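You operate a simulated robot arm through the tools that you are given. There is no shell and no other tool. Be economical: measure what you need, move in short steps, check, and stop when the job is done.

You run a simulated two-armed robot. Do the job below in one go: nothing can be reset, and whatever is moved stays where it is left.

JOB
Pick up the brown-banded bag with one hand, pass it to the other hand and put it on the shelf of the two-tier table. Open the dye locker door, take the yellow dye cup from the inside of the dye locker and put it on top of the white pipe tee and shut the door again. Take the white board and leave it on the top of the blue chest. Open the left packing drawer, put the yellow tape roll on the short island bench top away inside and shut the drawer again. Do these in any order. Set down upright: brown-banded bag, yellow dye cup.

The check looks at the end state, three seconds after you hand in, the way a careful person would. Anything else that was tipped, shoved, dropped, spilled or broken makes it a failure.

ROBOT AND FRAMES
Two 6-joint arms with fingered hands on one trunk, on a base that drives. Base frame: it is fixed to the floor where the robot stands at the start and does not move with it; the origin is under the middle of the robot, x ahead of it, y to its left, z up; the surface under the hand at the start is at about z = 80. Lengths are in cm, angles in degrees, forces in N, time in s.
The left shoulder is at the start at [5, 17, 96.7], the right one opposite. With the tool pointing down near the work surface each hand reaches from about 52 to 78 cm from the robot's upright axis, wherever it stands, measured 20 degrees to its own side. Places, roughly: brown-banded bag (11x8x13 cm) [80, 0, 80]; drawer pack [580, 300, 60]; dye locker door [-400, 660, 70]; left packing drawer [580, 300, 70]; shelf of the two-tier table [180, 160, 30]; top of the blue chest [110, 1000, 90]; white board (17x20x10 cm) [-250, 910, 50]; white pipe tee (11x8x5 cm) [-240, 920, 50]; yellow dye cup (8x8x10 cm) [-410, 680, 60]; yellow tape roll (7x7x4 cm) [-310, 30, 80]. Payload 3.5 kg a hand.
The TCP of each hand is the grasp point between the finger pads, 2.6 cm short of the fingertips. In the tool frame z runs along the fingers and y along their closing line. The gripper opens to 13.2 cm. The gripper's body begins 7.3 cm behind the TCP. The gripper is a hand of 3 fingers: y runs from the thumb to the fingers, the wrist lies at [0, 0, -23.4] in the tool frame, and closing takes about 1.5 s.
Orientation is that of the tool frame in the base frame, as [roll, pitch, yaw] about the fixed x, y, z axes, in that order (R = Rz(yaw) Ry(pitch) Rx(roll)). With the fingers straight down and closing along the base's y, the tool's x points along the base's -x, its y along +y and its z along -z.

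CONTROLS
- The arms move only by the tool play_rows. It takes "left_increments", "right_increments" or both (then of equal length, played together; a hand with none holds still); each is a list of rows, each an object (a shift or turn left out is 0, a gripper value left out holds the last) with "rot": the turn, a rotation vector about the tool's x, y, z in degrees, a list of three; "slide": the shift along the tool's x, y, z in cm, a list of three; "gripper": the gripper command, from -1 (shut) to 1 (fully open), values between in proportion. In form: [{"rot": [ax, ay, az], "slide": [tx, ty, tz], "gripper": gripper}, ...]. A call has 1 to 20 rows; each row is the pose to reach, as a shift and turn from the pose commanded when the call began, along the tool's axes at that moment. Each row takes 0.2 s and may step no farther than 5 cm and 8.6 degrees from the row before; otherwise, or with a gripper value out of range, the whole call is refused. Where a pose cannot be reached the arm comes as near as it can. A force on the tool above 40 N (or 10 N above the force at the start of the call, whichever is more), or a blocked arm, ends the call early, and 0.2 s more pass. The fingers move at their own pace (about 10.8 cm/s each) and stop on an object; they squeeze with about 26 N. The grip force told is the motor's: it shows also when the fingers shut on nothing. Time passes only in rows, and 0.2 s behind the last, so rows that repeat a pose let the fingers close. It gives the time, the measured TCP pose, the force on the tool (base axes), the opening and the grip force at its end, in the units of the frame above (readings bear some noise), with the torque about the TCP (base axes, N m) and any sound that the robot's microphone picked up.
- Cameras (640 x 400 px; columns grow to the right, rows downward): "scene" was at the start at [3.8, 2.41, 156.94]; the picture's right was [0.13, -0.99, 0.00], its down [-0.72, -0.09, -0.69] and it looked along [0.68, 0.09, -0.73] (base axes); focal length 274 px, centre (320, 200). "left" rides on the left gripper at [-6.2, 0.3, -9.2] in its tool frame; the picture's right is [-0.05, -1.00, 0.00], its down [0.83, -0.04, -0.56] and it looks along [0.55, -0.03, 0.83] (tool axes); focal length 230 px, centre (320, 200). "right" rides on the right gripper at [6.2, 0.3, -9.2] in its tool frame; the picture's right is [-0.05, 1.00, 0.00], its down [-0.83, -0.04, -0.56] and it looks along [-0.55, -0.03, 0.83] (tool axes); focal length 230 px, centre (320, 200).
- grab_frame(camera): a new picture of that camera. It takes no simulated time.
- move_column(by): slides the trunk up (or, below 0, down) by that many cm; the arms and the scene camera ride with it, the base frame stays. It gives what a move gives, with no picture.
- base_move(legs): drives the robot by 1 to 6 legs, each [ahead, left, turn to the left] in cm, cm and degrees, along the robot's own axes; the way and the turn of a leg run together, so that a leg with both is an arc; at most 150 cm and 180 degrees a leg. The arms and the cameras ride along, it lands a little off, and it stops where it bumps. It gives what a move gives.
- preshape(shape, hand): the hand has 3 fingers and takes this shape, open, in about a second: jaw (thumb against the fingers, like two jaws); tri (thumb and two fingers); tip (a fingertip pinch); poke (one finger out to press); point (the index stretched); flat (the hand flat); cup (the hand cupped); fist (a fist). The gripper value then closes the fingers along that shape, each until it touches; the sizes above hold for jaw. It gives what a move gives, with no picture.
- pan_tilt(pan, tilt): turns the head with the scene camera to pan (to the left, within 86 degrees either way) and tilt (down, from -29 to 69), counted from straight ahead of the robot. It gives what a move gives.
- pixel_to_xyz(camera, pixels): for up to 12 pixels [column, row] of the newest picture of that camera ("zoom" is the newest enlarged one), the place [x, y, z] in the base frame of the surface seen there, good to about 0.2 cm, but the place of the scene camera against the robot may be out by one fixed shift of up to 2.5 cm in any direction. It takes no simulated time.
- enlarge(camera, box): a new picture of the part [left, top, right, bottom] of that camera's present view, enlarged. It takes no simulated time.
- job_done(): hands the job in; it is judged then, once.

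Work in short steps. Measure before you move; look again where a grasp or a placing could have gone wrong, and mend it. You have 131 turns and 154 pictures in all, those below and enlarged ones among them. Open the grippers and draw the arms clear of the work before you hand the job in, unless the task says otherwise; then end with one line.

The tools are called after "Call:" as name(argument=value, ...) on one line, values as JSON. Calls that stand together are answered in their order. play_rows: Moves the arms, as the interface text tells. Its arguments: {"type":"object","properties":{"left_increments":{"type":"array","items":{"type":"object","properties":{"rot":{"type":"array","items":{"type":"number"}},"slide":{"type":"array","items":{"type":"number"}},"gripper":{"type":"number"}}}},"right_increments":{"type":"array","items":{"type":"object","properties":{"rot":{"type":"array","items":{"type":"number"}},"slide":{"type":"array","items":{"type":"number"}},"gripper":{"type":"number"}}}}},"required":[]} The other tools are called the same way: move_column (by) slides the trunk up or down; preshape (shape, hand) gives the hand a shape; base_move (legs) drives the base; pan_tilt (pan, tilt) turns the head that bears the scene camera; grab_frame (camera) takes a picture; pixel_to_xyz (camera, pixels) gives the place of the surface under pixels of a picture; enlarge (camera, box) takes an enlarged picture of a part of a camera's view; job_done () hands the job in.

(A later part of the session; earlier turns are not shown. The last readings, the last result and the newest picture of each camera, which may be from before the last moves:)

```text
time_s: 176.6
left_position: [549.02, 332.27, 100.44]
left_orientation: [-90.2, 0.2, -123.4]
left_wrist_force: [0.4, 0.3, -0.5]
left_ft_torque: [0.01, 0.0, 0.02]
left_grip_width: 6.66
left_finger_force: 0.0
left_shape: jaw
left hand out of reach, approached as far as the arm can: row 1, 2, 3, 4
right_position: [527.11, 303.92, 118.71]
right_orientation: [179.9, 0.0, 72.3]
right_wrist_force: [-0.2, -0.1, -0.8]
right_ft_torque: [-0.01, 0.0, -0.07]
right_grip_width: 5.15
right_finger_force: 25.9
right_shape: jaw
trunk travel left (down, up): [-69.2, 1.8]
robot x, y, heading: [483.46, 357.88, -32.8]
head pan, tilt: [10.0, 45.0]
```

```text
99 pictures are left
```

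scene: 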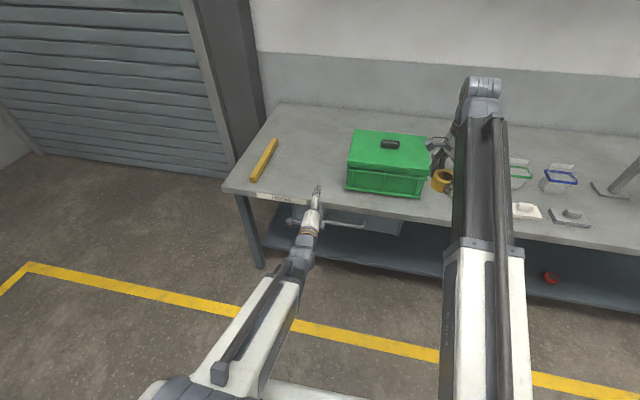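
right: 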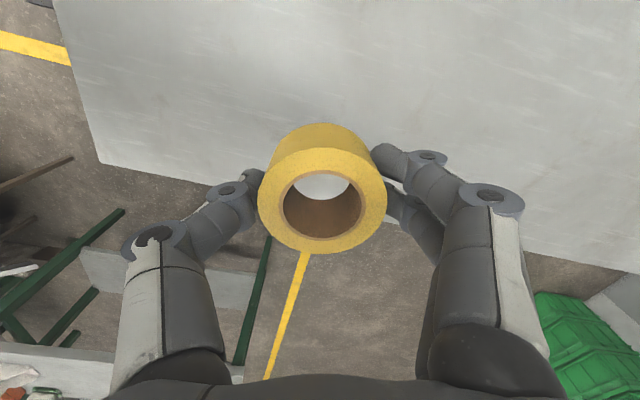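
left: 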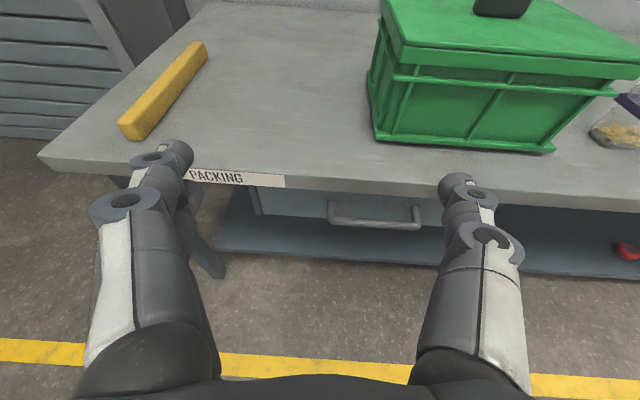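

The left hand is now level and closing vertically. I straighten the base by 2° and lower the column 26 cm.

Call:
base_move(legs=[[0, 0, -2.2]])

Call:
move_column(by=-26)

Call:
grab_frame(camera="left")

Call:
grab_frame(camera="scene")

```text
time_s: 177.4
left_position: [547.95, 329.66, 100.46]
left_orientation: [-90.2, 0.2, -125.6]
left_wrist_force: [0.4, 0.4, -0.5]
left_ft_torque: [0.0, -0.01, 0.01]
left_grip_width: 6.63
left_finger_force: 0.0
left_shape: jaw
right_position: [524.75, 302.35, 118.79]
right_orientation: [179.9, 0.1, 70.1]
right_wrist_force: [0.0, -0.3, -0.5]
right_ft_torque: [0.0, 0.0, 0.01]
right_grip_width: 5.16
right_finger_force: 26.3
right_shape: jaw
trunk travel left (down, up): [-69.2, 1.8]
robot x, y, heading: [483.34, 358.1, -35.3]
head pan, tilt: [10.0, 45.0]
```

```text
time_s: 180.1
left_position: [548.01, 329.7, 74.52]
left_orientation: [-90.2, 0.1, -125.7]
left_wrist_force: [-0.1, 0.3, -0.4]
left_ft_torque: [0.02, -0.05, -0.04]
left_grip_width: 6.65
left_finger_force: 0.0
left_shape: jaw
right_position: [524.86, 302.37, 92.8]
right_orientation: [179.9, 0.1, 70.2]
right_wrist_force: [0.0, -0.6, -0.1]
right_ft_torque: [0.04, 0.0, 0.02]
right_grip_width: 5.14
right_finger_force: 26.4
right_shape: jaw
trunk travel left (down, up): [-43.2, 27.8]
robot x, y, heading: [483.52, 357.9, -34.9]
head pan, tilt: [10.0, 45.0]
```

```text
98 pictures are left
```

left: 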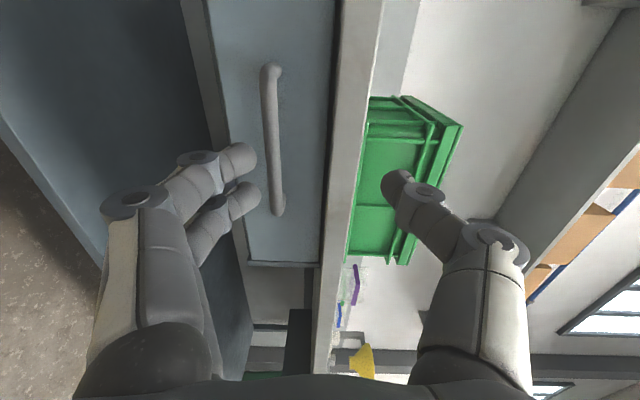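

```text
97 pictures are left
```

scene: 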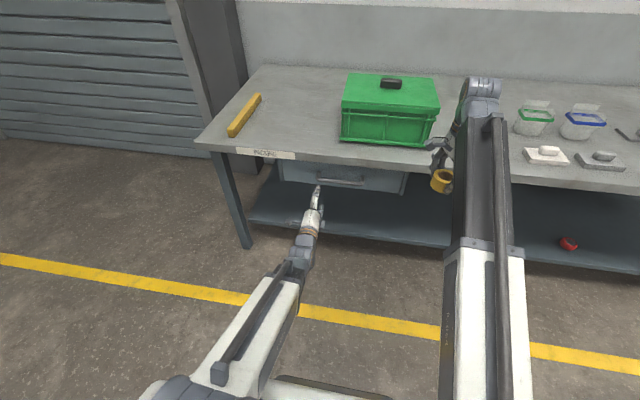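

The handle now shows at (270,140) in the left view, and I measure it again.

Call:
pixel_to_xyz(camera="left", pixels=[[267, 90], [270, 140], [275, 190], [300, 150], [345, 100], [335, 150]])

```text
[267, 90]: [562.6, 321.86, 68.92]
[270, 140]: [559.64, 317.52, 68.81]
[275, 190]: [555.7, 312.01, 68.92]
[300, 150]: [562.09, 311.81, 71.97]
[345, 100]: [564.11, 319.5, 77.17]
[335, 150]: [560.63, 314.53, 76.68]
```

I line up on the bar (x 5.3, y 5.5), then move in and close.

Call:
play_rows(left_increments=[{"slide": [2, 2, 1]}, {"slide": [4, 4, 3]}, {"slide": [5.33, 5.5, 5]}, {"slide": [5.33, 5.5, 8]}, {"slide": [5.33, 5.5, 8]}])

Call:
grab_frame(camera="left")

```text
time_s: 181.3
left_position: [551.39, 320.82, 68.78]
left_orientation: [-90.3, 0.2, -125.7]
left_wrist_force: [-0.2, 1.1, -0.5]
left_ft_torque: [-0.01, 0.02, -0.03]
left_grip_width: 6.65
left_finger_force: 0.0
left_shape: jaw
right_position: [524.98, 302.21, 92.75]
right_orientation: [179.9, 0.0, 70.1]
right_wrist_force: [0.0, 0.5, 0.0]
right_ft_torque: [-0.01, 0.01, 0.01]
right_grip_width: 5.16
right_finger_force: 25.4
right_shape: jaw
trunk travel left (down, up): [-43.2, 27.8]
robot x, y, heading: [483.46, 358.6, -35.2]
head pan, tilt: [10.0, 45.0]
```

```text
96 pictures are left
```

left: 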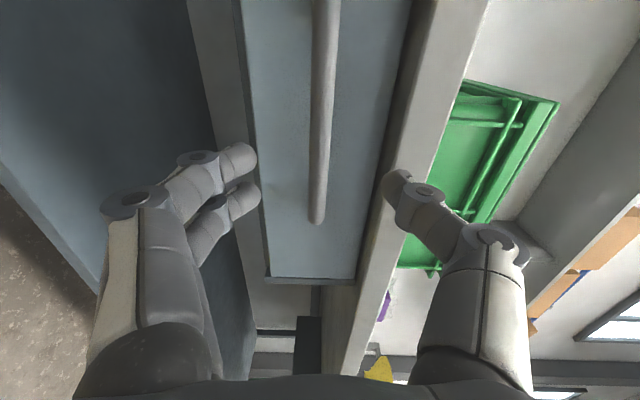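

The bar is centred between the fingers. I go 9 cm further in and grip it.

Call:
play_rows(left_increments=[{"slide": [0, 0.2, 3]}, {"slide": [0, 0.2, 6]}, {"slide": [0, 0.2, 9]}, {"slide": [0, 0.2, 9], "gripper": -1}, {"slide": [0, 0.2, 9]}, {"slide": [0, 0.2, 9]}, {"slide": [0, 0.2, 9]}, {"slide": [0, 0.2, 9]}, {"slide": [0, 0.2, 9]}])

Call:
grab_frame(camera="left")

```text
time_s: 183.3
left_position: [558.72, 315.28, 68.68]
left_orientation: [-90.2, 0.2, -125.6]
left_wrist_force: [-0.2, 0.3, 3.7]
left_ft_torque: [0.02, -0.01, 0.0]
left_grip_width: 0.0
left_finger_force: 26.1
left_shape: jaw
right_position: [524.98, 302.35, 92.75]
right_orientation: [179.8, -0.1, 70.1]
right_wrist_force: [0.2, 0.1, -0.6]
right_ft_torque: [-0.01, 0.04, 0.0]
right_grip_width: 5.12
right_finger_force: 26.2
right_shape: jaw
trunk travel left (down, up): [-43.2, 27.8]
robot x, y, heading: [483.71, 358.18, -35.1]
head pan, tilt: [10.0, 45.0]
```

```text
95 pictures are left
```

left: 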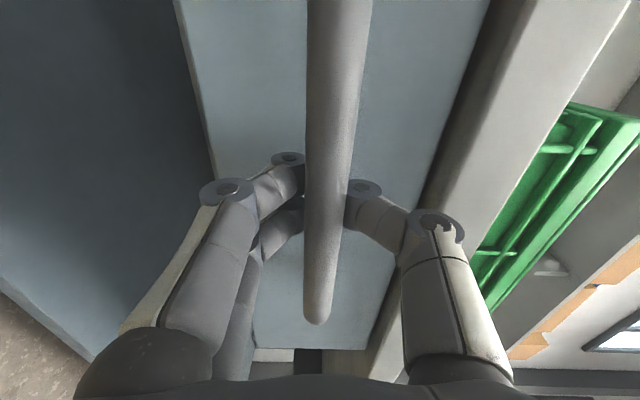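

The fingers have closed round behind the bar, so it is hooked. I pull the drawer with the arm.

Call:
play_rows(left_increments=[{"slide": [0, 0, -1]}, {"slide": [0, 0, -2.5]}, {"slide": [0, 0, -4.5]}, {"slide": [0, 0, -6.5]}, {"slide": [0, 0, -8.5]}, {"slide": [0, 0, -10.5]}, {"slide": [0, 0, -12.5]}, {"slide": [0, 0, -14]}, {"slide": [0, 0, -14]}])

Call:
grab_frame(camera="scene")

```text
time_s: 185.3
left_position: [547.42, 323.42, 68.78]
left_orientation: [-90.3, 0.1, -125.5]
left_wrist_force: [-0.4, 0.4, 3.3]
left_ft_torque: [0.0, -0.01, 0.01]
left_grip_width: 0.0
left_finger_force: 25.9
left_shape: jaw
right_position: [524.92, 302.29, 92.87]
right_orientation: [179.9, 0.0, 70.1]
right_wrist_force: [0.2, -0.4, -0.3]
right_ft_torque: [0.02, 0.03, 0.02]
right_grip_width: 5.15
right_finger_force: 26.0
right_shape: jaw
trunk travel left (down, up): [-43.2, 27.8]
robot x, y, heading: [483.44, 358.27, -35.0]
head pan, tilt: [10.0, 45.0]
```

```text
94 pictures are left
```

scene: 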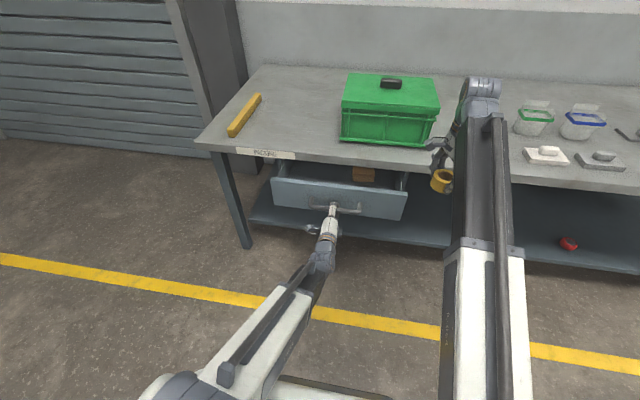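

The drawer is opening, and something orange lies inside. I pull about 8 cm more with the base.

Call:
base_move(legs=[[-8, 0, 0]])

Call:
grab_frame(camera="scene")

Call:
enlarge(camera="scene", box=[240, 130, 480, 280])

```text
time_s: 186.3
left_position: [543.83, 326.34, 68.54]
left_orientation: [-90.3, 0.1, -125.4]
left_wrist_force: [0.4, 0.2, 0.8]
left_ft_torque: [-0.04, -0.01, 0.01]
left_grip_width: 0.0
left_finger_force: 26.1
left_shape: jaw
right_position: [521.63, 305.2, 92.85]
right_orientation: [179.7, 0.0, 70.3]
right_wrist_force: [0.2, -0.5, -0.5]
right_ft_torque: [-0.02, 0.01, 0.01]
right_grip_width: 5.15
right_finger_force: 25.9
right_shape: jaw
trunk travel left (down, up): [-43.2, 27.8]
robot x, y, heading: [479.95, 360.55, -34.8]
head pan, tilt: [10.0, 45.0]
stopped in leg 1: the robot was blocked; the commanded pose is now the measured one
```

```text
93 pictures are left
```

scene: 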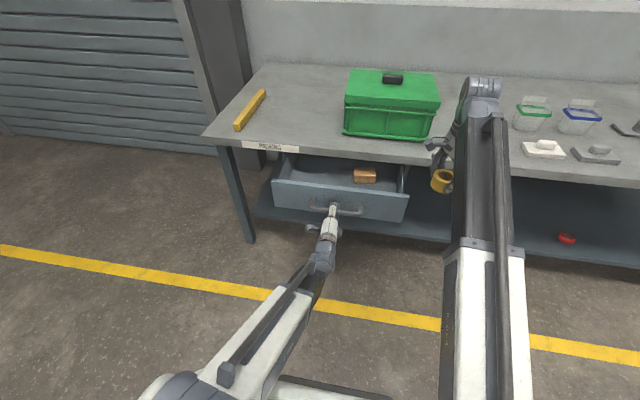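

```text
2.67 times, centred on (360, 205) of scene
```

zoom: 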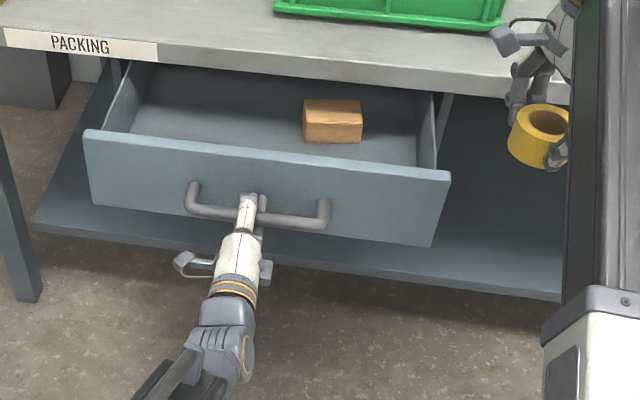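

The drawer is open about 18 cm, probably at its stop. I measure the inside of the drawer.

Call:
pixel_to_xyz(camera="zoom", pixels=[[230, 115], [180, 120], [280, 140], [150, 95], [400, 110], [330, 130], [310, 105], [360, 105], [260, 160], [140, 140], [440, 175], [250, 70]])

```text
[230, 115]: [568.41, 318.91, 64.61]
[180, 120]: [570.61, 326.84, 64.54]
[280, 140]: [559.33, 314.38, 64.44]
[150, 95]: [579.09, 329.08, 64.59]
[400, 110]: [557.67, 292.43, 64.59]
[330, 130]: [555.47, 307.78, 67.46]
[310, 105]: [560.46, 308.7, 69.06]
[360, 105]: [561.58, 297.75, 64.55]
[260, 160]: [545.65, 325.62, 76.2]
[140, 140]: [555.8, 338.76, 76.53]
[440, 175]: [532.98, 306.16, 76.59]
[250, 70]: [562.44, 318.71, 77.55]
```

The floor is at z≈63.8, and the gap between the drawer front and the bench edge is about 14 cm. The right hand needs the base closer, so I release the handle and draw the left hand back.

Call:
play_rows(left_increments=[{"gripper": 0.1}, {}, {}, {}, {"slide": [0, 0, -1.5]}, {"slide": [0, 0, -3]}, {"slide": [0, 0, -4.5]}, {"slide": [0, 0, -5]}])

Call:
grab_frame(camera="left")

```text
time_s: 188.1
left_position: [539.6, 329.34, 68.81]
left_orientation: [-90.4, 0.2, -125.4]
left_wrist_force: [-0.2, 0.6, 0.1]
left_ft_torque: [0.01, -0.01, 0.03]
left_grip_width: 7.24
left_finger_force: 0.0
left_shape: jaw
right_position: [521.57, 305.2, 92.89]
right_orientation: [179.9, 0.0, 70.2]
right_wrist_force: [0.4, 0.2, -0.8]
right_ft_torque: [-0.03, 0.0, 0.0]
right_grip_width: 5.15
right_finger_force: 25.8
right_shape: jaw
trunk travel left (down, up): [-43.2, 27.8]
robot x, y, heading: [479.97, 360.86, -34.8]
head pan, tilt: [10.0, 45.0]
```

```text
91 pictures are left
```

left: 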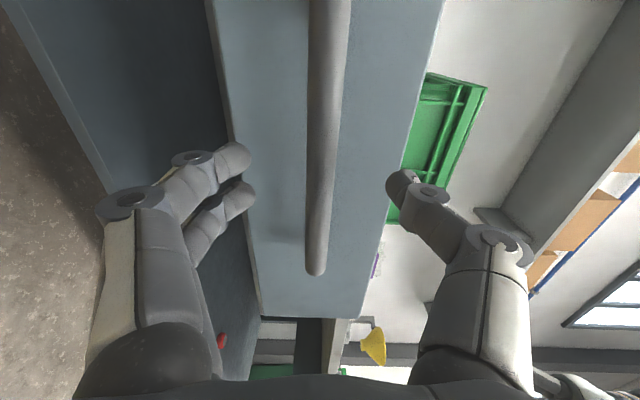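

The fingers are clear of the bar. I move the left hand left past the handle's end, then up above bench height.

Call:
play_rows(left_increments=[{"slide": [-3, 0, 0]}, {"slide": [-6, 0, 0]}, {"slide": [-9, 0, 0]}, {"slide": [-12, 0, 0]}, {"slide": [-14, 0, 0]}, {"slide": [-16, -4, 0]}, {"slide": [-16, -8, 0]}, {"slide": [-16, -12, 0]}, {"slide": [-16, -16, 0]}, {"slide": [-16, -20, 0]}, {"slide": [-16, -24, 0]}, {"slide": [-16, -28, 0]}, {"slide": [-16, -32, 0]}, {"slide": [-16, -32, 0]}])

Call:
grab_frame(camera="scene")

```text
time_s: 191.1
left_position: [550.96, 341.5, 101.4]
left_orientation: [-90.3, 0.2, -125.6]
left_wrist_force: [-0.1, 0.1, -0.8]
left_ft_torque: [0.0, 0.01, -0.03]
left_grip_width: 7.24
left_finger_force: 0.1
left_shape: jaw
left hand out of reach, approached as far as the arm can: row 2, 3, 4, 5, 6, 7, 8, 9, 10, 11, 12, 13, 14
right_position: [521.52, 305.32, 92.89]
right_orientation: [179.8, 0.0, 70.3]
right_wrist_force: [0.3, 0.2, -0.7]
right_ft_torque: [-0.02, 0.0, 0.02]
right_grip_width: 5.16
right_finger_force: 26.2
right_shape: jaw
trunk travel left (down, up): [-43.2, 27.8]
robot x, y, heading: [479.94, 360.93, -34.8]
head pan, tilt: [10.0, 45.0]
```

```text
90 pictures are left
```

scene: 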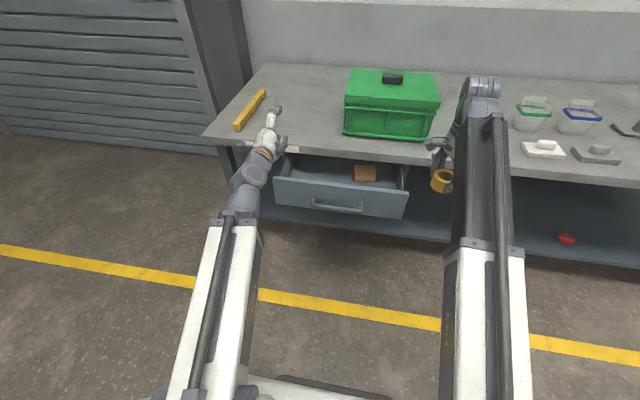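

The drawer stays open. I turn the right hand so that it closes along the bench, with its camera on the robot's side, then move the base forward 20.

Call:
play_rows(right_increments=[{"rot": [0, 0, -7.5]}, {"rot": [0, 0, -15]}, {"rot": [0, 0, -22.5]}, {"rot": [0, 0, -30]}, {"rot": [0, 0, -37.5]}, {"rot": [0, 0, -45]}, {"rot": [0, 0, -52.5]}, {"rot": [0, 0, -60]}, {"rot": [0, 0, -67.5]}, {"rot": [0, 0, -75]}, {"rot": [0, 0, -75]}])

Call:
base_move(legs=[[20, 0, 0]])

Call:
grab_frame(camera="right")

Call:
grab_frame(camera="scene")

```text
time_s: 193.5
left_position: [551.07, 341.24, 101.24]
left_orientation: [-90.4, 0.2, -125.4]
left_wrist_force: [0.6, 0.3, -0.2]
left_ft_torque: [0.0, 0.0, 0.01]
left_grip_width: 7.27
left_finger_force: 0.1
left_shape: jaw
right_position: [521.55, 305.07, 92.85]
right_orientation: [-179.9, 0.1, 145.4]
right_wrist_force: [-0.6, 0.1, 1.0]
right_ft_torque: [-0.02, 0.03, 0.03]
right_grip_width: 5.15
right_finger_force: 25.7
right_shape: jaw
trunk travel left (down, up): [-43.2, 27.8]
robot x, y, heading: [480.2, 360.67, -34.9]
head pan, tilt: [10.0, 45.0]
```

```text
time_s: 195.1
left_position: [567.9, 330.12, 101.3]
left_orientation: [-90.3, 0.2, -125.2]
left_wrist_force: [-0.1, -0.2, 0.6]
left_ft_torque: [0.02, -0.01, 0.0]
left_grip_width: 7.24
left_finger_force: 0.0
left_shape: jaw
right_position: [538.69, 293.69, 92.92]
right_orientation: [-180.0, 0.1, 145.6]
right_wrist_force: [0.0, 0.5, -0.6]
right_ft_torque: [-0.01, -0.01, 0.02]
right_grip_width: 5.12
right_finger_force: 25.9
right_shape: jaw
trunk travel left (down, up): [-43.2, 27.8]
robot x, y, heading: [497.01, 348.98, -34.8]
head pan, tilt: [10.0, 45.0]
```

```text
89 pictures are left
```

right: 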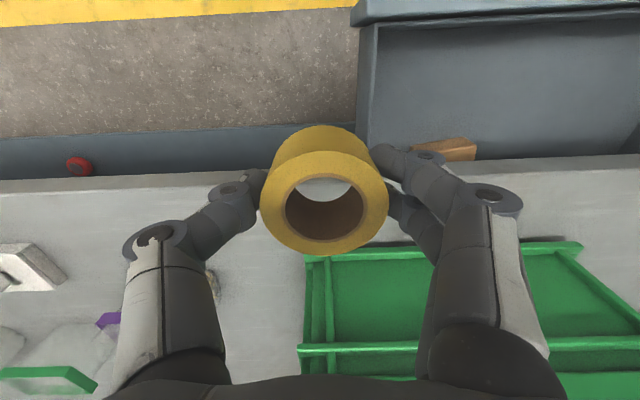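

```text
88 pictures are left
```

scene: 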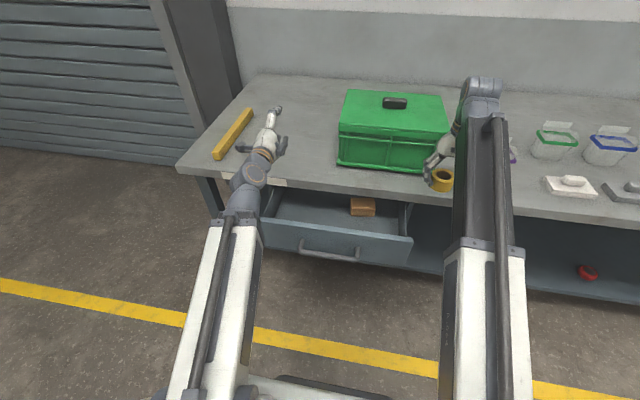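

I measure the drawer's rim, floor and the bench edge with the right camera.

Call:
pixel_to_xyz(camera="right", pixels=[[500, 18], [500, 30], [500, 70], [500, 110], [365, 60], [600, 155], [520, 165], [450, 145], [600, 60]])

```text
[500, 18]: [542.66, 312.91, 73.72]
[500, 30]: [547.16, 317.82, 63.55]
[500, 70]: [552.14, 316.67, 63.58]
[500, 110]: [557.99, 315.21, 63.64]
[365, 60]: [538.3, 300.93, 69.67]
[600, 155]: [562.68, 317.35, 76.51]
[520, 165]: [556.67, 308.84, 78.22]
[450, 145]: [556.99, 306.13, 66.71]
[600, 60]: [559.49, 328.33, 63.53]
```

I carry the tape over to the open part of the drawer at (551, 312.5) and lower it to z 69.5.

Call:
play_rows(right_increments=[{"slide": [0, 4.5, 0]}, {"slide": [0.1, 9, 0]}, {"slide": [0.2, 13.5, 0]}, {"slide": [0.3, 18, 0]}, {"slide": [0.34, 22.4, 0]}, {"slide": [0.34, 22.4, 4]}, {"slide": [0.34, 22.4, 8]}, {"slide": [0.34, 22.4, 12]}, {"slide": [0.34, 22.4, 14]}, {"slide": [0.34, 22.4, 14]}])

Call:
grab_frame(camera="right")

Call:
enlarge(camera="scene", box=[240, 100, 480, 250])

```text
time_s: 197.3
left_position: [567.99, 330.0, 101.34]
left_orientation: [-90.3, 0.2, -125.1]
left_wrist_force: [-0.3, -0.9, 0.1]
left_ft_torque: [0.02, -0.02, 0.0]
left_grip_width: 7.25
left_finger_force: 0.0
left_shape: jaw
right_position: [550.93, 312.36, 78.75]
right_orientation: [180.0, 0.2, 145.5]
right_wrist_force: [-0.5, 0.3, -0.7]
right_ft_torque: [-0.02, 0.01, -0.02]
right_grip_width: 5.17
right_finger_force: 25.8
right_shape: jaw
trunk travel left (down, up): [-43.2, 27.8]
robot x, y, heading: [496.49, 349.23, -34.6]
head pan, tilt: [10.0, 45.0]
```

```text
87 pictures are left
```

right: 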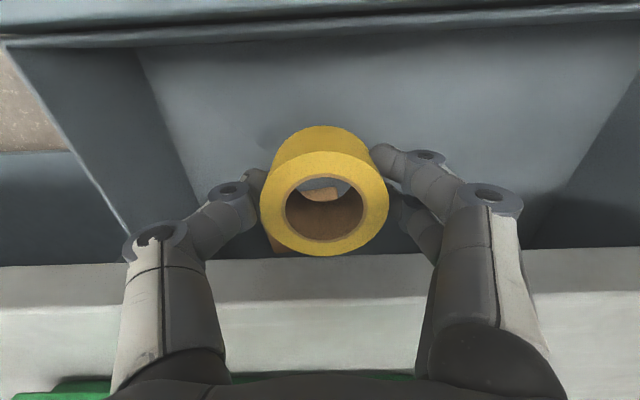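

```text
2.67 times, centred on (360, 175) of scene
```

zoom: 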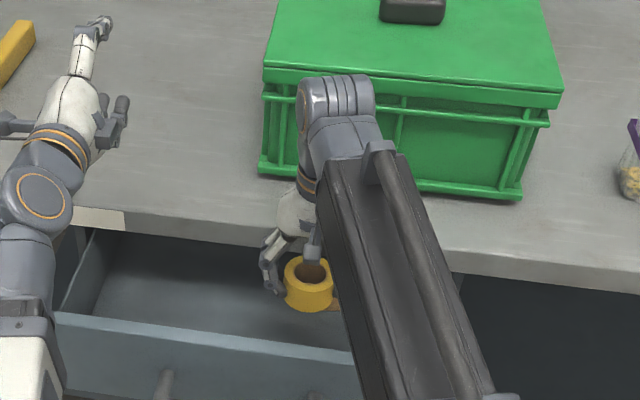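

I lower to z 69 and let go, then lift out.

Call:
play_rows(right_increments=[{"slide": [0, 0, 3]}, {"slide": [0, 0, 6]}, {"slide": [0, 0, 8.5]}, {"slide": [0, 0, 9.7]}, {"slide": [0, 0, 9.7]}])

Call:
grab_frame(camera="right")

```text
time_s: 198.5
left_position: [567.89, 330.17, 101.36]
left_orientation: [-90.3, 0.3, -125.2]
left_wrist_force: [1.5, -0.3, -0.5]
left_ft_torque: [0.03, 0.03, 0.01]
left_grip_width: 7.27
left_finger_force: 0.1
left_shape: jaw
right_position: [550.91, 312.42, 69.03]
right_orientation: [179.9, 0.2, 145.6]
right_wrist_force: [0.4, 0.6, -0.7]
right_ft_torque: [-0.01, 0.02, -0.01]
right_grip_width: 5.14
right_finger_force: 25.7
right_shape: jaw
trunk travel left (down, up): [-43.2, 27.8]
robot x, y, heading: [496.95, 349.46, -34.4]
head pan, tilt: [10.0, 45.0]
```

```text
85 pictures are left
```

right: 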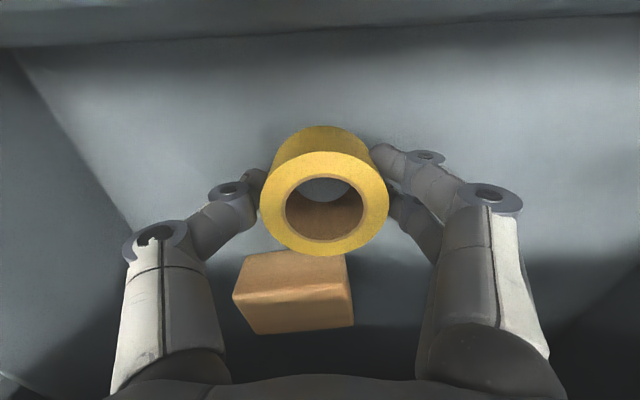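

I go down another 0.8 cm, open and rise.

Call:
play_rows(right_increments=[{"slide": [0, 0, 0.4]}, {"slide": [0, 0, 0.8]}, {"slide": [0, 0, 0.8], "gripper": -0.1}, {"slide": [0, 0, 0.8], "gripper": 0.3}, {"slide": [0, 0, 0.8]}, {"slide": [0, 0, 0.8]}, {"slide": [0, 0, -3]}, {"slide": [0, 0, -7]}, {"slide": [0, 0, -11]}, {"slide": [0, 0, -15]}, {"slide": [0, 0, -19]}, {"slide": [0, 0, -23]}, {"slide": [0, 0, -26]}])

Call:
grab_frame(camera="right")

```text
time_s: 201.3
left_position: [567.93, 330.04, 101.31]
left_orientation: [-90.3, 0.2, -125.2]
left_wrist_force: [0.4, 0.2, 0.1]
left_ft_torque: [0.03, -0.01, 0.01]
left_grip_width: 7.28
left_finger_force: 0.0
left_shape: jaw
right_position: [550.93, 312.24, 95.28]
right_orientation: [179.9, 0.1, 145.6]
right_wrist_force: [-0.4, 0.6, 0.2]
right_ft_torque: [0.02, 0.0, 0.01]
right_grip_width: 8.55
right_finger_force: 0.1
right_shape: jaw
trunk travel left (down, up): [-43.2, 27.8]
robot x, y, heading: [496.87, 349.12, -34.3]
head pan, tilt: [10.0, 45.0]
```

```text
84 pictures are left
```

right: 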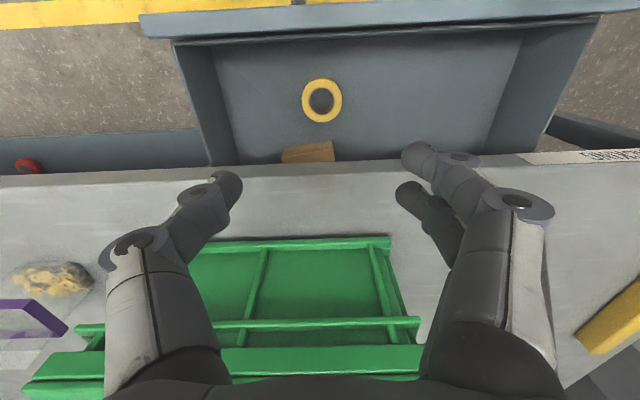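

The tape lies flat inside. To shut the drawer I will push its front with the closed left hand, so first I move the right hand aside, close the left fingers and back the base off.

Call:
play_rows(right_increments=[{"slide": [1, -4, 0], "gripper": 1}, {"slide": [2, -8, 0]}, {"slide": [3, -12, 0]}, {"slide": [4, -16, 0]}, {"slide": [4, -20, 0]}, {"slide": [4, -23, 0]}, {"slide": [4, -23, 0]}], left_increments=[{"gripper": -1}, {}, {}, {}, {}, {}, {}])

Call:
base_move(legs=[[-18.5, 0, 0]])

Call:
move_column(by=-31.5)

Call:
grab_frame(camera="scene")

Call:
grab_frame(camera="left")

```text
time_s: 202.9
left_position: [567.84, 329.89, 101.37]
left_orientation: [-90.3, 0.2, -125.3]
left_wrist_force: [-0.1, 0.2, 0.0]
left_ft_torque: [0.01, 0.0, 0.0]
left_grip_width: 0.0
left_finger_force: 25.7
left_shape: jaw
right_position: [534.87, 295.54, 95.06]
right_orientation: [180.0, 0.0, 145.7]
right_wrist_force: [-0.2, -0.2, -0.6]
right_ft_torque: [0.0, -0.02, 0.0]
right_grip_width: 13.18
right_finger_force: 0.0
right_shape: jaw
trunk travel left (down, up): [-43.2, 27.8]
robot x, y, heading: [496.72, 349.24, -34.7]
head pan, tilt: [10.0, 45.0]
```

```text
time_s: 204.4
left_position: [552.63, 340.2, 101.35]
left_orientation: [-90.3, 0.2, -125.5]
left_wrist_force: [-0.9, -0.7, 1.2]
left_ft_torque: [0.02, 0.02, 0.0]
left_grip_width: 0.01
left_finger_force: 25.8
left_shape: jaw
right_position: [519.49, 305.93, 95.1]
right_orientation: [-180.0, 0.2, 145.1]
right_wrist_force: [-1.0, -0.1, -0.1]
right_ft_torque: [-0.02, 0.0, -0.02]
right_grip_width: 13.18
right_finger_force: 0.1
right_shape: jaw
trunk travel left (down, up): [-43.2, 27.8]
robot x, y, heading: [481.27, 359.57, -34.6]
head pan, tilt: [10.0, 45.0]
```

```text
time_s: 207.6
left_position: [552.67, 340.21, 69.93]
left_orientation: [-90.4, 0.2, -125.5]
left_wrist_force: [0.0, -0.6, 0.9]
left_ft_torque: [0.03, 0.05, -0.01]
left_grip_width: 0.0
left_finger_force: 25.7
left_shape: jaw
right_position: [519.44, 305.91, 63.53]
right_orientation: [180.0, 0.1, 145.2]
right_wrist_force: [-0.4, 0.4, 0.0]
right_ft_torque: [-0.01, -0.01, 0.01]
right_grip_width: 13.18
right_finger_force: 0.0
right_shape: jaw
trunk travel left (down, up): [-11.7, 59.3]
robot x, y, heading: [481.4, 359.54, -35.0]
head pan, tilt: [10.0, 45.0]
```

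```text
83 pictures are left
```

scene: 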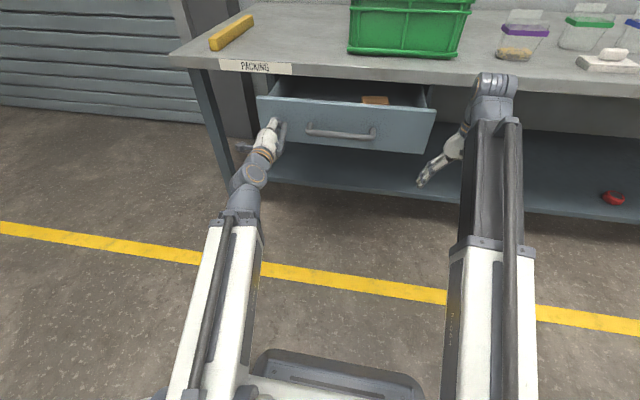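

```text
82 pictures are left
```

left: 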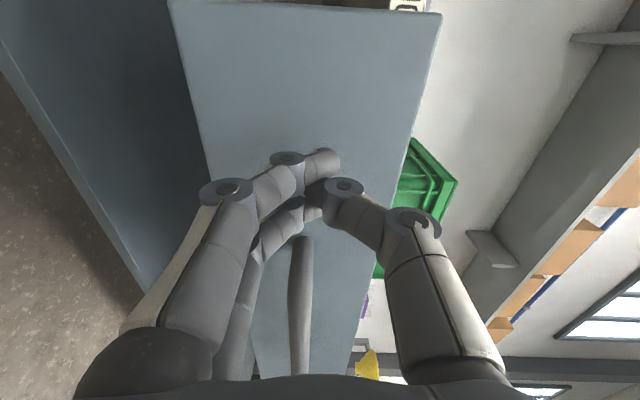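

The closed fingers face the drawer's front, left of the handle. I push forward until it is shut.

Call:
play_rows(left_increments=[{"slide": [0, 0, 2]}, {"slide": [0, 0, 4]}, {"slide": [0, 0, 6]}, {"slide": [0, 0, 8]}, {"slide": [0, 0, 10]}, {"slide": [0, 0, 12]}, {"slide": [0, 0, 14]}, {"slide": [0, 0, 16]}, {"slide": [0, 0, 18]}, {"slide": [0, 0, 19.5]}, {"slide": [0, 0, 20.5]}, {"slide": [0, 0, 21.2]}, {"slide": [0, 0, 21.8]}, {"slide": [0, 0, 21.8]}])

Call:
enlarge(camera="scene", box=[200, 40, 480, 215])

```text
time_s: 210.6
left_position: [570.1, 327.61, 69.81]
left_orientation: [-90.1, 0.2, -125.5]
left_wrist_force: [-25.7, 17.3, -1.9]
left_ft_torque: [-0.04, 0.02, 0.07]
left_grip_width: 0.02
left_finger_force: 26.1
left_shape: jaw
right_position: [519.42, 306.05, 63.54]
right_orientation: [-179.9, 0.1, 145.2]
right_wrist_force: [-0.7, -0.4, -0.9]
right_ft_torque: [0.01, 0.02, -0.01]
right_grip_width: 13.18
right_finger_force: 0.1
right_shape: jaw
trunk travel left (down, up): [-11.7, 59.3]
robot x, y, heading: [481.56, 359.96, -34.9]
head pan, tilt: [10.0, 45.0]
```

```text
2.29 times, centred on (340, 128) of scene
```

zoom: 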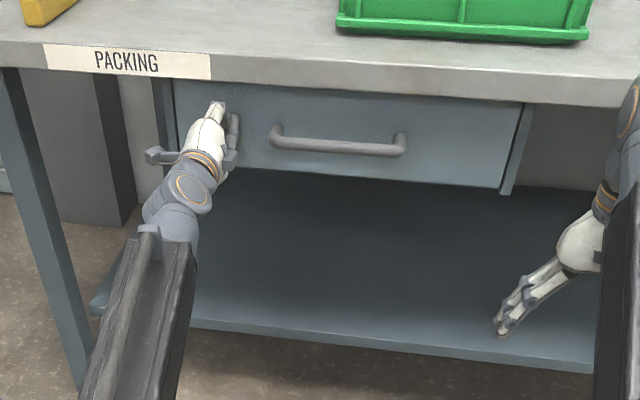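

The drawer is shut, with 31 N on the closed front. I retreat the hand, raise the column and look left for the way out.

Call:
play_rows(left_increments=[{"slide": [0, 0, -4]}, {"slide": [0, 0, -8]}, {"slide": [0, 0, -12]}, {"slide": [0, 0, -16]}, {"slide": [0, 0, -20]}, {"slide": [0, 0, -20], "gripper": 1}])

Call:
move_column(by=40)

Call:
move_column(by=15)

Call:
enlarge(camera="scene", box=[200, 100, 480, 275])

Call:
pan_tilt(pan=86, tilt=25)

Call:
grab_frame(camera="scene")

```text
time_s: 212.0
left_position: [553.86, 338.92, 69.88]
left_orientation: [-90.3, 0.2, -125.5]
left_wrist_force: [-0.7, 0.6, 0.8]
left_ft_torque: [0.0, 0.01, -0.02]
left_grip_width: 13.2
left_finger_force: 0.1
left_shape: jaw
right_position: [519.46, 305.97, 63.55]
right_orientation: [-180.0, 0.0, 145.2]
right_wrist_force: [0.3, -0.2, -1.4]
right_ft_torque: [0.0, -0.02, -0.02]
right_grip_width: 13.2
right_finger_force: 0.1
right_shape: jaw
trunk travel left (down, up): [-11.7, 59.3]
robot x, y, heading: [481.54, 359.51, -34.8]
head pan, tilt: [10.0, 45.0]
```

```text
time_s: 215.8
left_position: [553.94, 339.04, 109.74]
left_orientation: [-90.2, 0.3, -125.5]
left_wrist_force: [-0.2, -0.4, 0.1]
left_ft_torque: [0.0, 0.03, -0.03]
left_grip_width: 13.19
left_finger_force: 0.1
left_shape: jaw
right_position: [519.37, 305.91, 103.57]
right_orientation: [180.0, 0.1, 145.2]
right_wrist_force: [-0.1, -0.8, 0.4]
right_ft_torque: [0.0, -0.04, 0.02]
right_grip_width: 13.19
right_finger_force: 0.0
right_shape: jaw
trunk travel left (down, up): [-51.7, 19.3]
robot x, y, heading: [481.91, 359.85, -34.7]
head pan, tilt: [10.0, 45.0]
```

```text
time_s: 217.5
left_position: [553.91, 338.96, 124.94]
left_orientation: [-90.3, 0.1, -125.5]
left_wrist_force: [-0.3, -0.7, 0.2]
left_ft_torque: [0.0, 0.04, 0.01]
left_grip_width: 13.2
left_finger_force: 0.0
left_shape: jaw
right_position: [519.62, 305.91, 118.56]
right_orientation: [179.9, 0.1, 145.2]
right_wrist_force: [0.0, 0.1, 0.9]
right_ft_torque: [0.0, 0.0, 0.04]
right_grip_width: 13.2
right_finger_force: 0.0
right_shape: jaw
trunk travel left (down, up): [-66.7, 4.3]
robot x, y, heading: [481.5, 359.83, -34.7]
head pan, tilt: [10.0, 45.0]
```

```text
2.29 times, centred on (340, 188) of scene
```

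zoom: 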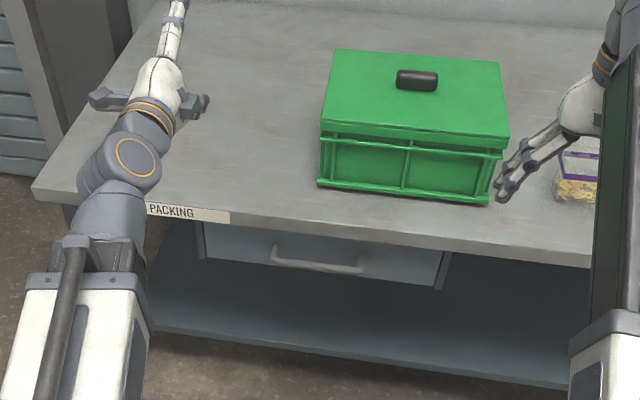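

```text
time_s: 219.0
left_position: [553.86, 338.98, 124.83]
left_orientation: [-90.2, 0.2, -125.6]
left_wrist_force: [0.0, -0.2, 0.0]
left_ft_torque: [-0.03, 0.02, 0.01]
left_grip_width: 13.21
left_finger_force: 0.1
left_shape: jaw
right_position: [519.4, 305.92, 118.54]
right_orientation: [180.0, 0.1, 145.1]
right_wrist_force: [0.0, 0.4, 0.5]
right_ft_torque: [-0.02, -0.04, 0.04]
right_grip_width: 13.2
right_finger_force: 0.0
right_shape: jaw
trunk travel left (down, up): [-66.7, 4.3]
robot x, y, heading: [481.56, 359.34, -34.9]
head pan, tilt: [85.9, 25.0]
```

```text
79 pictures are left
```

scene: 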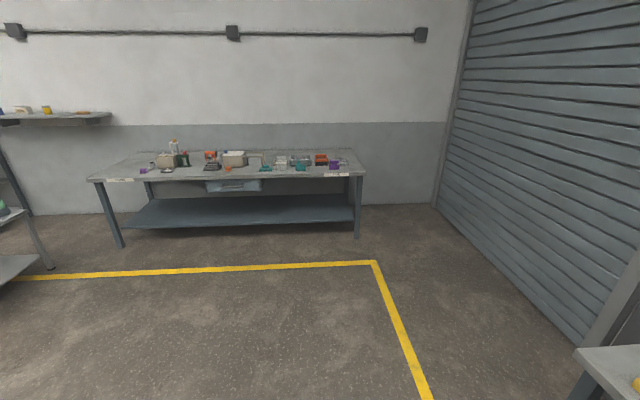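

The left side is open floor. I move left 80 cm out of the aisle, turn to face west and look.

Call:
base_move(legs=[[0, 80, 0], [0, 0, 100], [0, 0, 90]])

Call:
pan_tilt(pan=0, tilt=25)

Call:
grab_frame(camera="scene")

```text
time_s: 231.4
left_position: [453.04, 433.74, 124.72]
left_orientation: [-90.3, 0.2, 64.2]
left_wrist_force: [-0.4, -0.3, -0.4]
left_ft_torque: [0.0, 0.02, -0.08]
left_grip_width: 13.21
left_finger_force: 0.0
left_shape: jaw
right_position: [481.48, 472.07, 118.61]
right_orientation: [-179.9, 0.1, -25.1]
right_wrist_force: [-0.3, 0.0, -1.2]
right_ft_torque: [-0.03, 0.0, -0.03]
right_grip_width: 13.2
right_finger_force: 0.0
right_shape: jaw
trunk travel left (down, up): [-66.7, 4.3]
robot x, y, heading: [528.03, 425.62, 154.6]
head pan, tilt: [85.9, 25.0]
```

```text
time_s: 233.0
left_position: [453.26, 433.77, 124.83]
left_orientation: [-90.2, 0.3, 64.1]
left_wrist_force: [0.1, -0.3, -0.1]
left_ft_torque: [-0.02, -0.02, 0.01]
left_grip_width: 13.22
left_finger_force: 0.1
left_shape: jaw
right_position: [481.5, 472.17, 118.5]
right_orientation: [-180.0, 0.0, -25.1]
right_wrist_force: [0.0, -0.4, 0.2]
right_ft_torque: [-0.02, 0.0, 0.02]
right_grip_width: 13.19
right_finger_force: 0.1
right_shape: jaw
trunk travel left (down, up): [-66.7, 4.3]
robot x, y, heading: [527.8, 425.34, 154.9]
head pan, tilt: [0.0, 25.0]
```

```text
78 pictures are left
```

scene: 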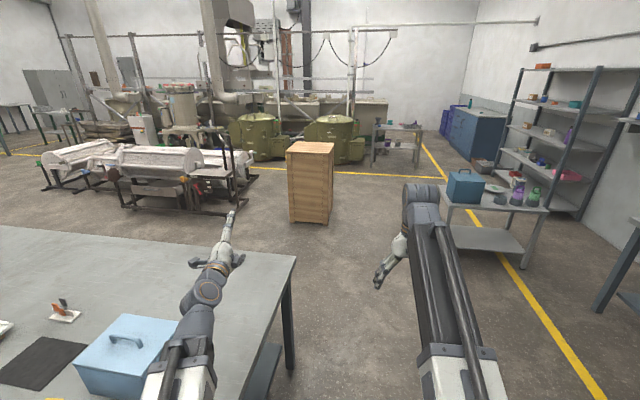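

I see a crate at (310,180), a blue chest at (475,130), a low table at (397,140), a cart at (490,210) and a rack. I measure them.

Call:
pixel_to_xyz(camera="scene", pixels=[[293, 222], [333, 220], [260, 200], [450, 245], [295, 255], [475, 130], [400, 130], [415, 175], [375, 160], [470, 110], [460, 165], [335, 160]])

Call:
enlarge(camera="scene", box=[360, 80, 520, 180])

Call:
enlarge(camera="scene", box=[220, 80, 380, 180])

```text
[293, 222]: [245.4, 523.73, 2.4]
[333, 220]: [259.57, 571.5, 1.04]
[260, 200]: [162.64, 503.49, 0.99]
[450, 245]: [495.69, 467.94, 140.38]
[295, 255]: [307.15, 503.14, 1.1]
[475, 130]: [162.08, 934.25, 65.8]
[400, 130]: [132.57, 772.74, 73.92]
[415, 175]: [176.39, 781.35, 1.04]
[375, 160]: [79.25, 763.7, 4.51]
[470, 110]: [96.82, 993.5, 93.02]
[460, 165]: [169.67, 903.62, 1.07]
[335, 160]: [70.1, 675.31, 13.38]
```

```text
4.00 times, centred on (440, 130) of scene
```

zoom: 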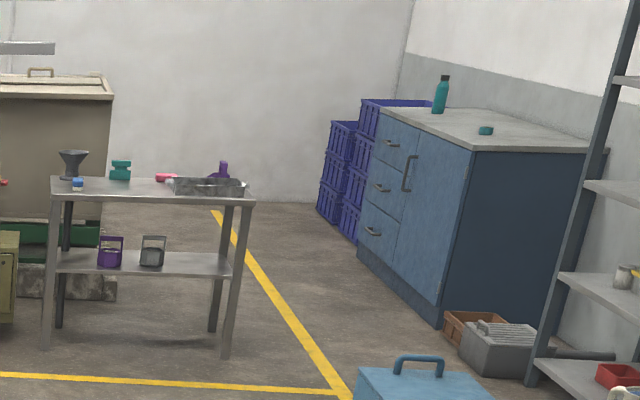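

```text
4.00 times, centred on (300, 130) of scene
```

zoom: 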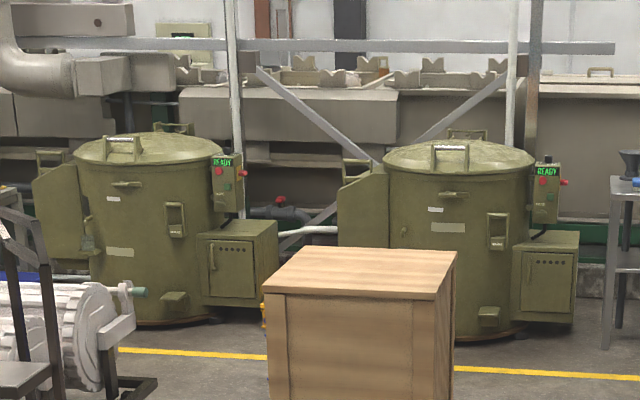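

The corridor between the low table and the chest leads to the back. I check the cart's feet before driving between it and the crate.

Call:
pixel_to_xyz(camera="scene", pixels=[[441, 230], [441, 200], [530, 265], [470, 262], [370, 170], [418, 172], [425, 130], [430, 150]])

Call:
base_move(legs=[[0, 0, -14], [130, 0, 0]])

Call:
grab_frame(camera="scene")

```text
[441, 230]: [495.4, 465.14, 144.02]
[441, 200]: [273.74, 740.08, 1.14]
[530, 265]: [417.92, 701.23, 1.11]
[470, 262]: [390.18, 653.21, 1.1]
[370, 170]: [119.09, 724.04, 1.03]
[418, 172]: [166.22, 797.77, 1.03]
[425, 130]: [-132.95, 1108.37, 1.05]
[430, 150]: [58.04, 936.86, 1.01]
```

```text
time_s: 240.5
left_position: [351.97, 530.49, 124.91]
left_orientation: [-90.3, 0.2, 52.3]
left_wrist_force: [-0.2, -1.0, -0.2]
left_ft_torque: [-0.05, -0.02, 0.0]
left_grip_width: 13.22
left_finger_force: 0.2
left_shape: jaw
right_position: [387.5, 562.27, 118.58]
right_orientation: [179.9, 0.1, -37.0]
right_wrist_force: [0.6, -0.2, 0.2]
right_ft_torque: [0.01, -0.04, 0.0]
right_grip_width: 13.21
right_finger_force: 0.1
right_shape: jaw
trunk travel left (down, up): [-66.7, 4.3]
robot x, y, heading: [423.54, 506.82, 142.9]
head pan, tilt: [0.0, 25.0]
```

```text
75 pictures are left
```

scene: 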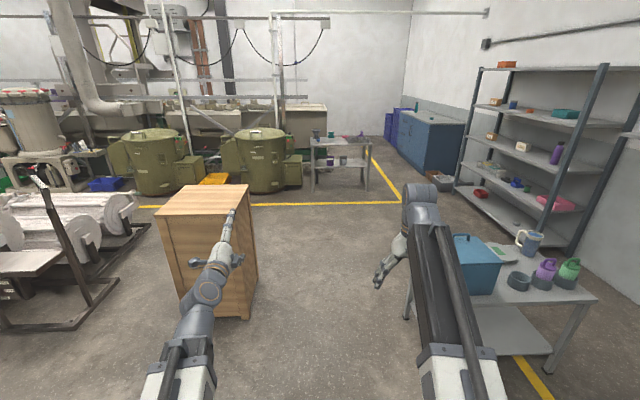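

The crate is left and the cart right. I continue, drifting slightly right, and look again.

Call:
pixel_to_xyz(camera="scene", pixels=[[408, 315], [253, 310], [245, 318], [372, 190], [312, 192], [440, 190], [405, 200]])

Call:
base_move(legs=[[140, -12, 0]])

Call:
grab_frame(camera="scene")

```text
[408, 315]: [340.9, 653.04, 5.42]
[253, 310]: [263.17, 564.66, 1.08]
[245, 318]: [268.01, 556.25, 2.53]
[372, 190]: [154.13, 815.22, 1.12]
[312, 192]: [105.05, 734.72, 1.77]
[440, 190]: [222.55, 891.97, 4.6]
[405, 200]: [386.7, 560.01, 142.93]
```

```text
time_s: 247.5
left_position: [247.32, 626.78, 124.79]
left_orientation: [-90.3, 0.3, 51.6]
left_wrist_force: [0.3, 0.4, 0.8]
left_ft_torque: [-0.01, 0.0, 0.0]
left_grip_width: 13.19
left_finger_force: 0.1
left_shape: jaw
right_position: [283.36, 658.08, 118.63]
right_orientation: [180.0, 0.1, -37.7]
right_wrist_force: [-0.8, 0.2, 0.2]
right_ft_torque: [0.0, 0.0, -0.03]
right_grip_width: 13.17
right_finger_force: 0.2
right_shape: jaw
trunk travel left (down, up): [-66.7, 4.3]
robot x, y, heading: [318.55, 602.53, 142.2]
head pan, tilt: [0.0, 25.0]
```

```text
74 pictures are left
```

scene: 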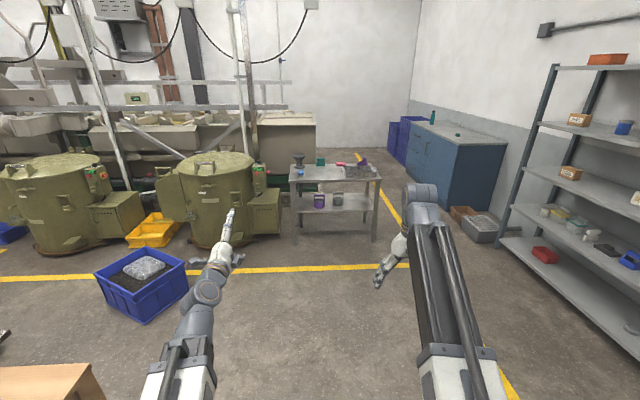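

I measure the corridor between the low table at (335,190) and the blue chest at (455,160), and the dye line's end.

Call:
pixel_to_xyz(camera="scene", pixels=[[375, 242], [378, 180], [447, 207], [408, 165], [388, 165], [360, 155], [318, 125], [400, 185], [430, 122], [505, 143], [415, 132], [475, 150]])

Call:
enlarge(camera="scene", box=[240, 80, 400, 180])

```text
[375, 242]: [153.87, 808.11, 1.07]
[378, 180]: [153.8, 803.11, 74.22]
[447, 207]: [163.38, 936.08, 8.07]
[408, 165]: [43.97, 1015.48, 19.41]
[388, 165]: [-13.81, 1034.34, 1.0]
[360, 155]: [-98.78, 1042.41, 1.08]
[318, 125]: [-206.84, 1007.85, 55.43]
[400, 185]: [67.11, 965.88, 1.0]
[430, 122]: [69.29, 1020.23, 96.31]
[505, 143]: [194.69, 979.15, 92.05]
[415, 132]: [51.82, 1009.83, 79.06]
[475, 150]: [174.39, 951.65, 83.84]
```

```text
4.00 times, centred on (320, 130) of scene
```

zoom: 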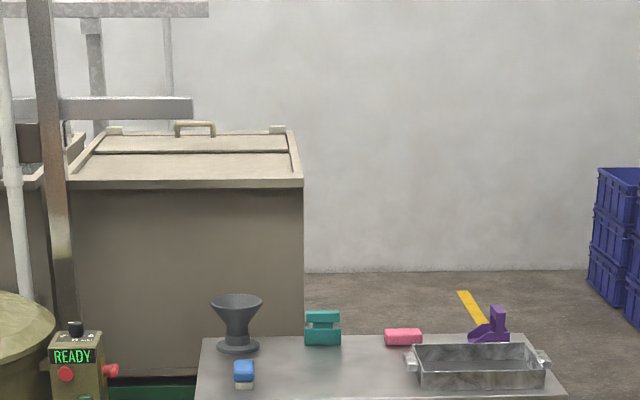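

There is floor behind the dye line. I check the rack's foot, then drive to the front of the chest.

Call:
pixel_to_xyz(camera="scene", pixels=[[503, 238], [495, 240], [470, 220], [530, 265], [293, 240]])

```text
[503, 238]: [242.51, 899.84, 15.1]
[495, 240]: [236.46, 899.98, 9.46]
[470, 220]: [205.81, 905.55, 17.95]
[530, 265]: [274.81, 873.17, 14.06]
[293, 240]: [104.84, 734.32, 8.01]
```

The path is clear, so I drive in two legs and then one along the chest's front.

Call:
base_move(legs=[[142, -58, 0], [142, -56, 0], [110, 10, 0]])

Call:
pan_tilt(pan=40, tilt=25)

Call:
grab_frame(camera="scene")

```text
refused: leg 1 is longer than a leg can be; nothing moved
```

```text
time_s: 248.6
left_position: [247.38, 626.82, 124.89]
left_orientation: [-90.4, 0.2, 51.4]
left_wrist_force: [-0.7, 1.0, 0.9]
left_ft_torque: [0.02, 0.0, 0.0]
left_grip_width: 13.18
left_finger_force: 0.0
left_shape: jaw
right_position: [283.39, 658.05, 118.64]
right_orientation: [179.9, 0.1, -37.8]
right_wrist_force: [0.0, -0.5, -0.3]
right_ft_torque: [0.0, 0.02, -0.03]
right_grip_width: 13.2
right_finger_force: 0.1
right_shape: jaw
trunk travel left (down, up): [-66.7, 4.3]
robot x, y, heading: [318.22, 602.45, 142.1]
head pan, tilt: [40.0, 25.0]
```

```text
72 pictures are left
```

scene: 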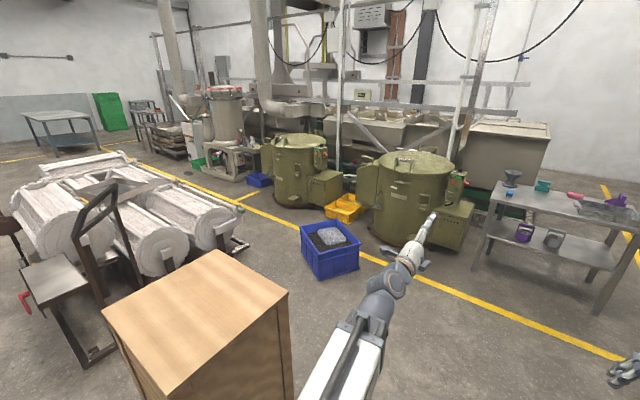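

I split it into shorter legs.

Call:
base_move(legs=[[95, -38, 0], [95, -38, 0], [95, -38, 0], [110, 10, 0]])

Call:
grab_frame(camera="scene")

```text
time_s: 268.9
left_position: [1.96, 956.75, 124.9]
left_orientation: [-90.3, 0.3, 49.6]
left_wrist_force: [0.5, 1.0, 0.4]
left_ft_torque: [0.01, -0.04, 0.0]
left_grip_width: 13.18
left_finger_force: 0.0
left_shape: jaw
right_position: [38.97, 986.87, 118.52]
right_orientation: [180.0, 0.1, -39.6]
right_wrist_force: [0.0, 0.3, -1.0]
right_ft_torque: [-0.01, 0.0, 0.0]
right_grip_width: 13.17
right_finger_force: 0.0
right_shape: jaw
trunk travel left (down, up): [-66.7, 4.3]
robot x, y, heading: [72.38, 930.11, 140.1]
head pan, tilt: [40.0, 25.0]
```

```text
71 pictures are left
```

scene: 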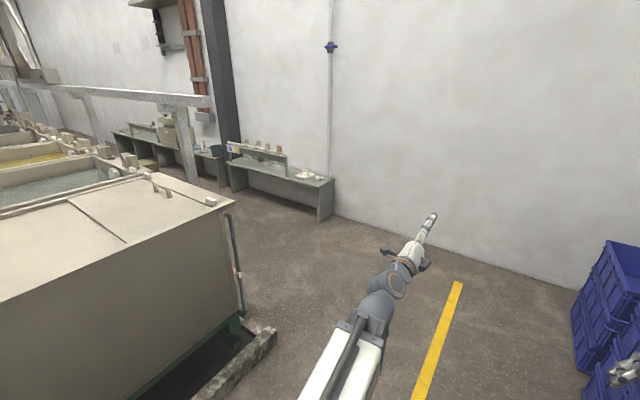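

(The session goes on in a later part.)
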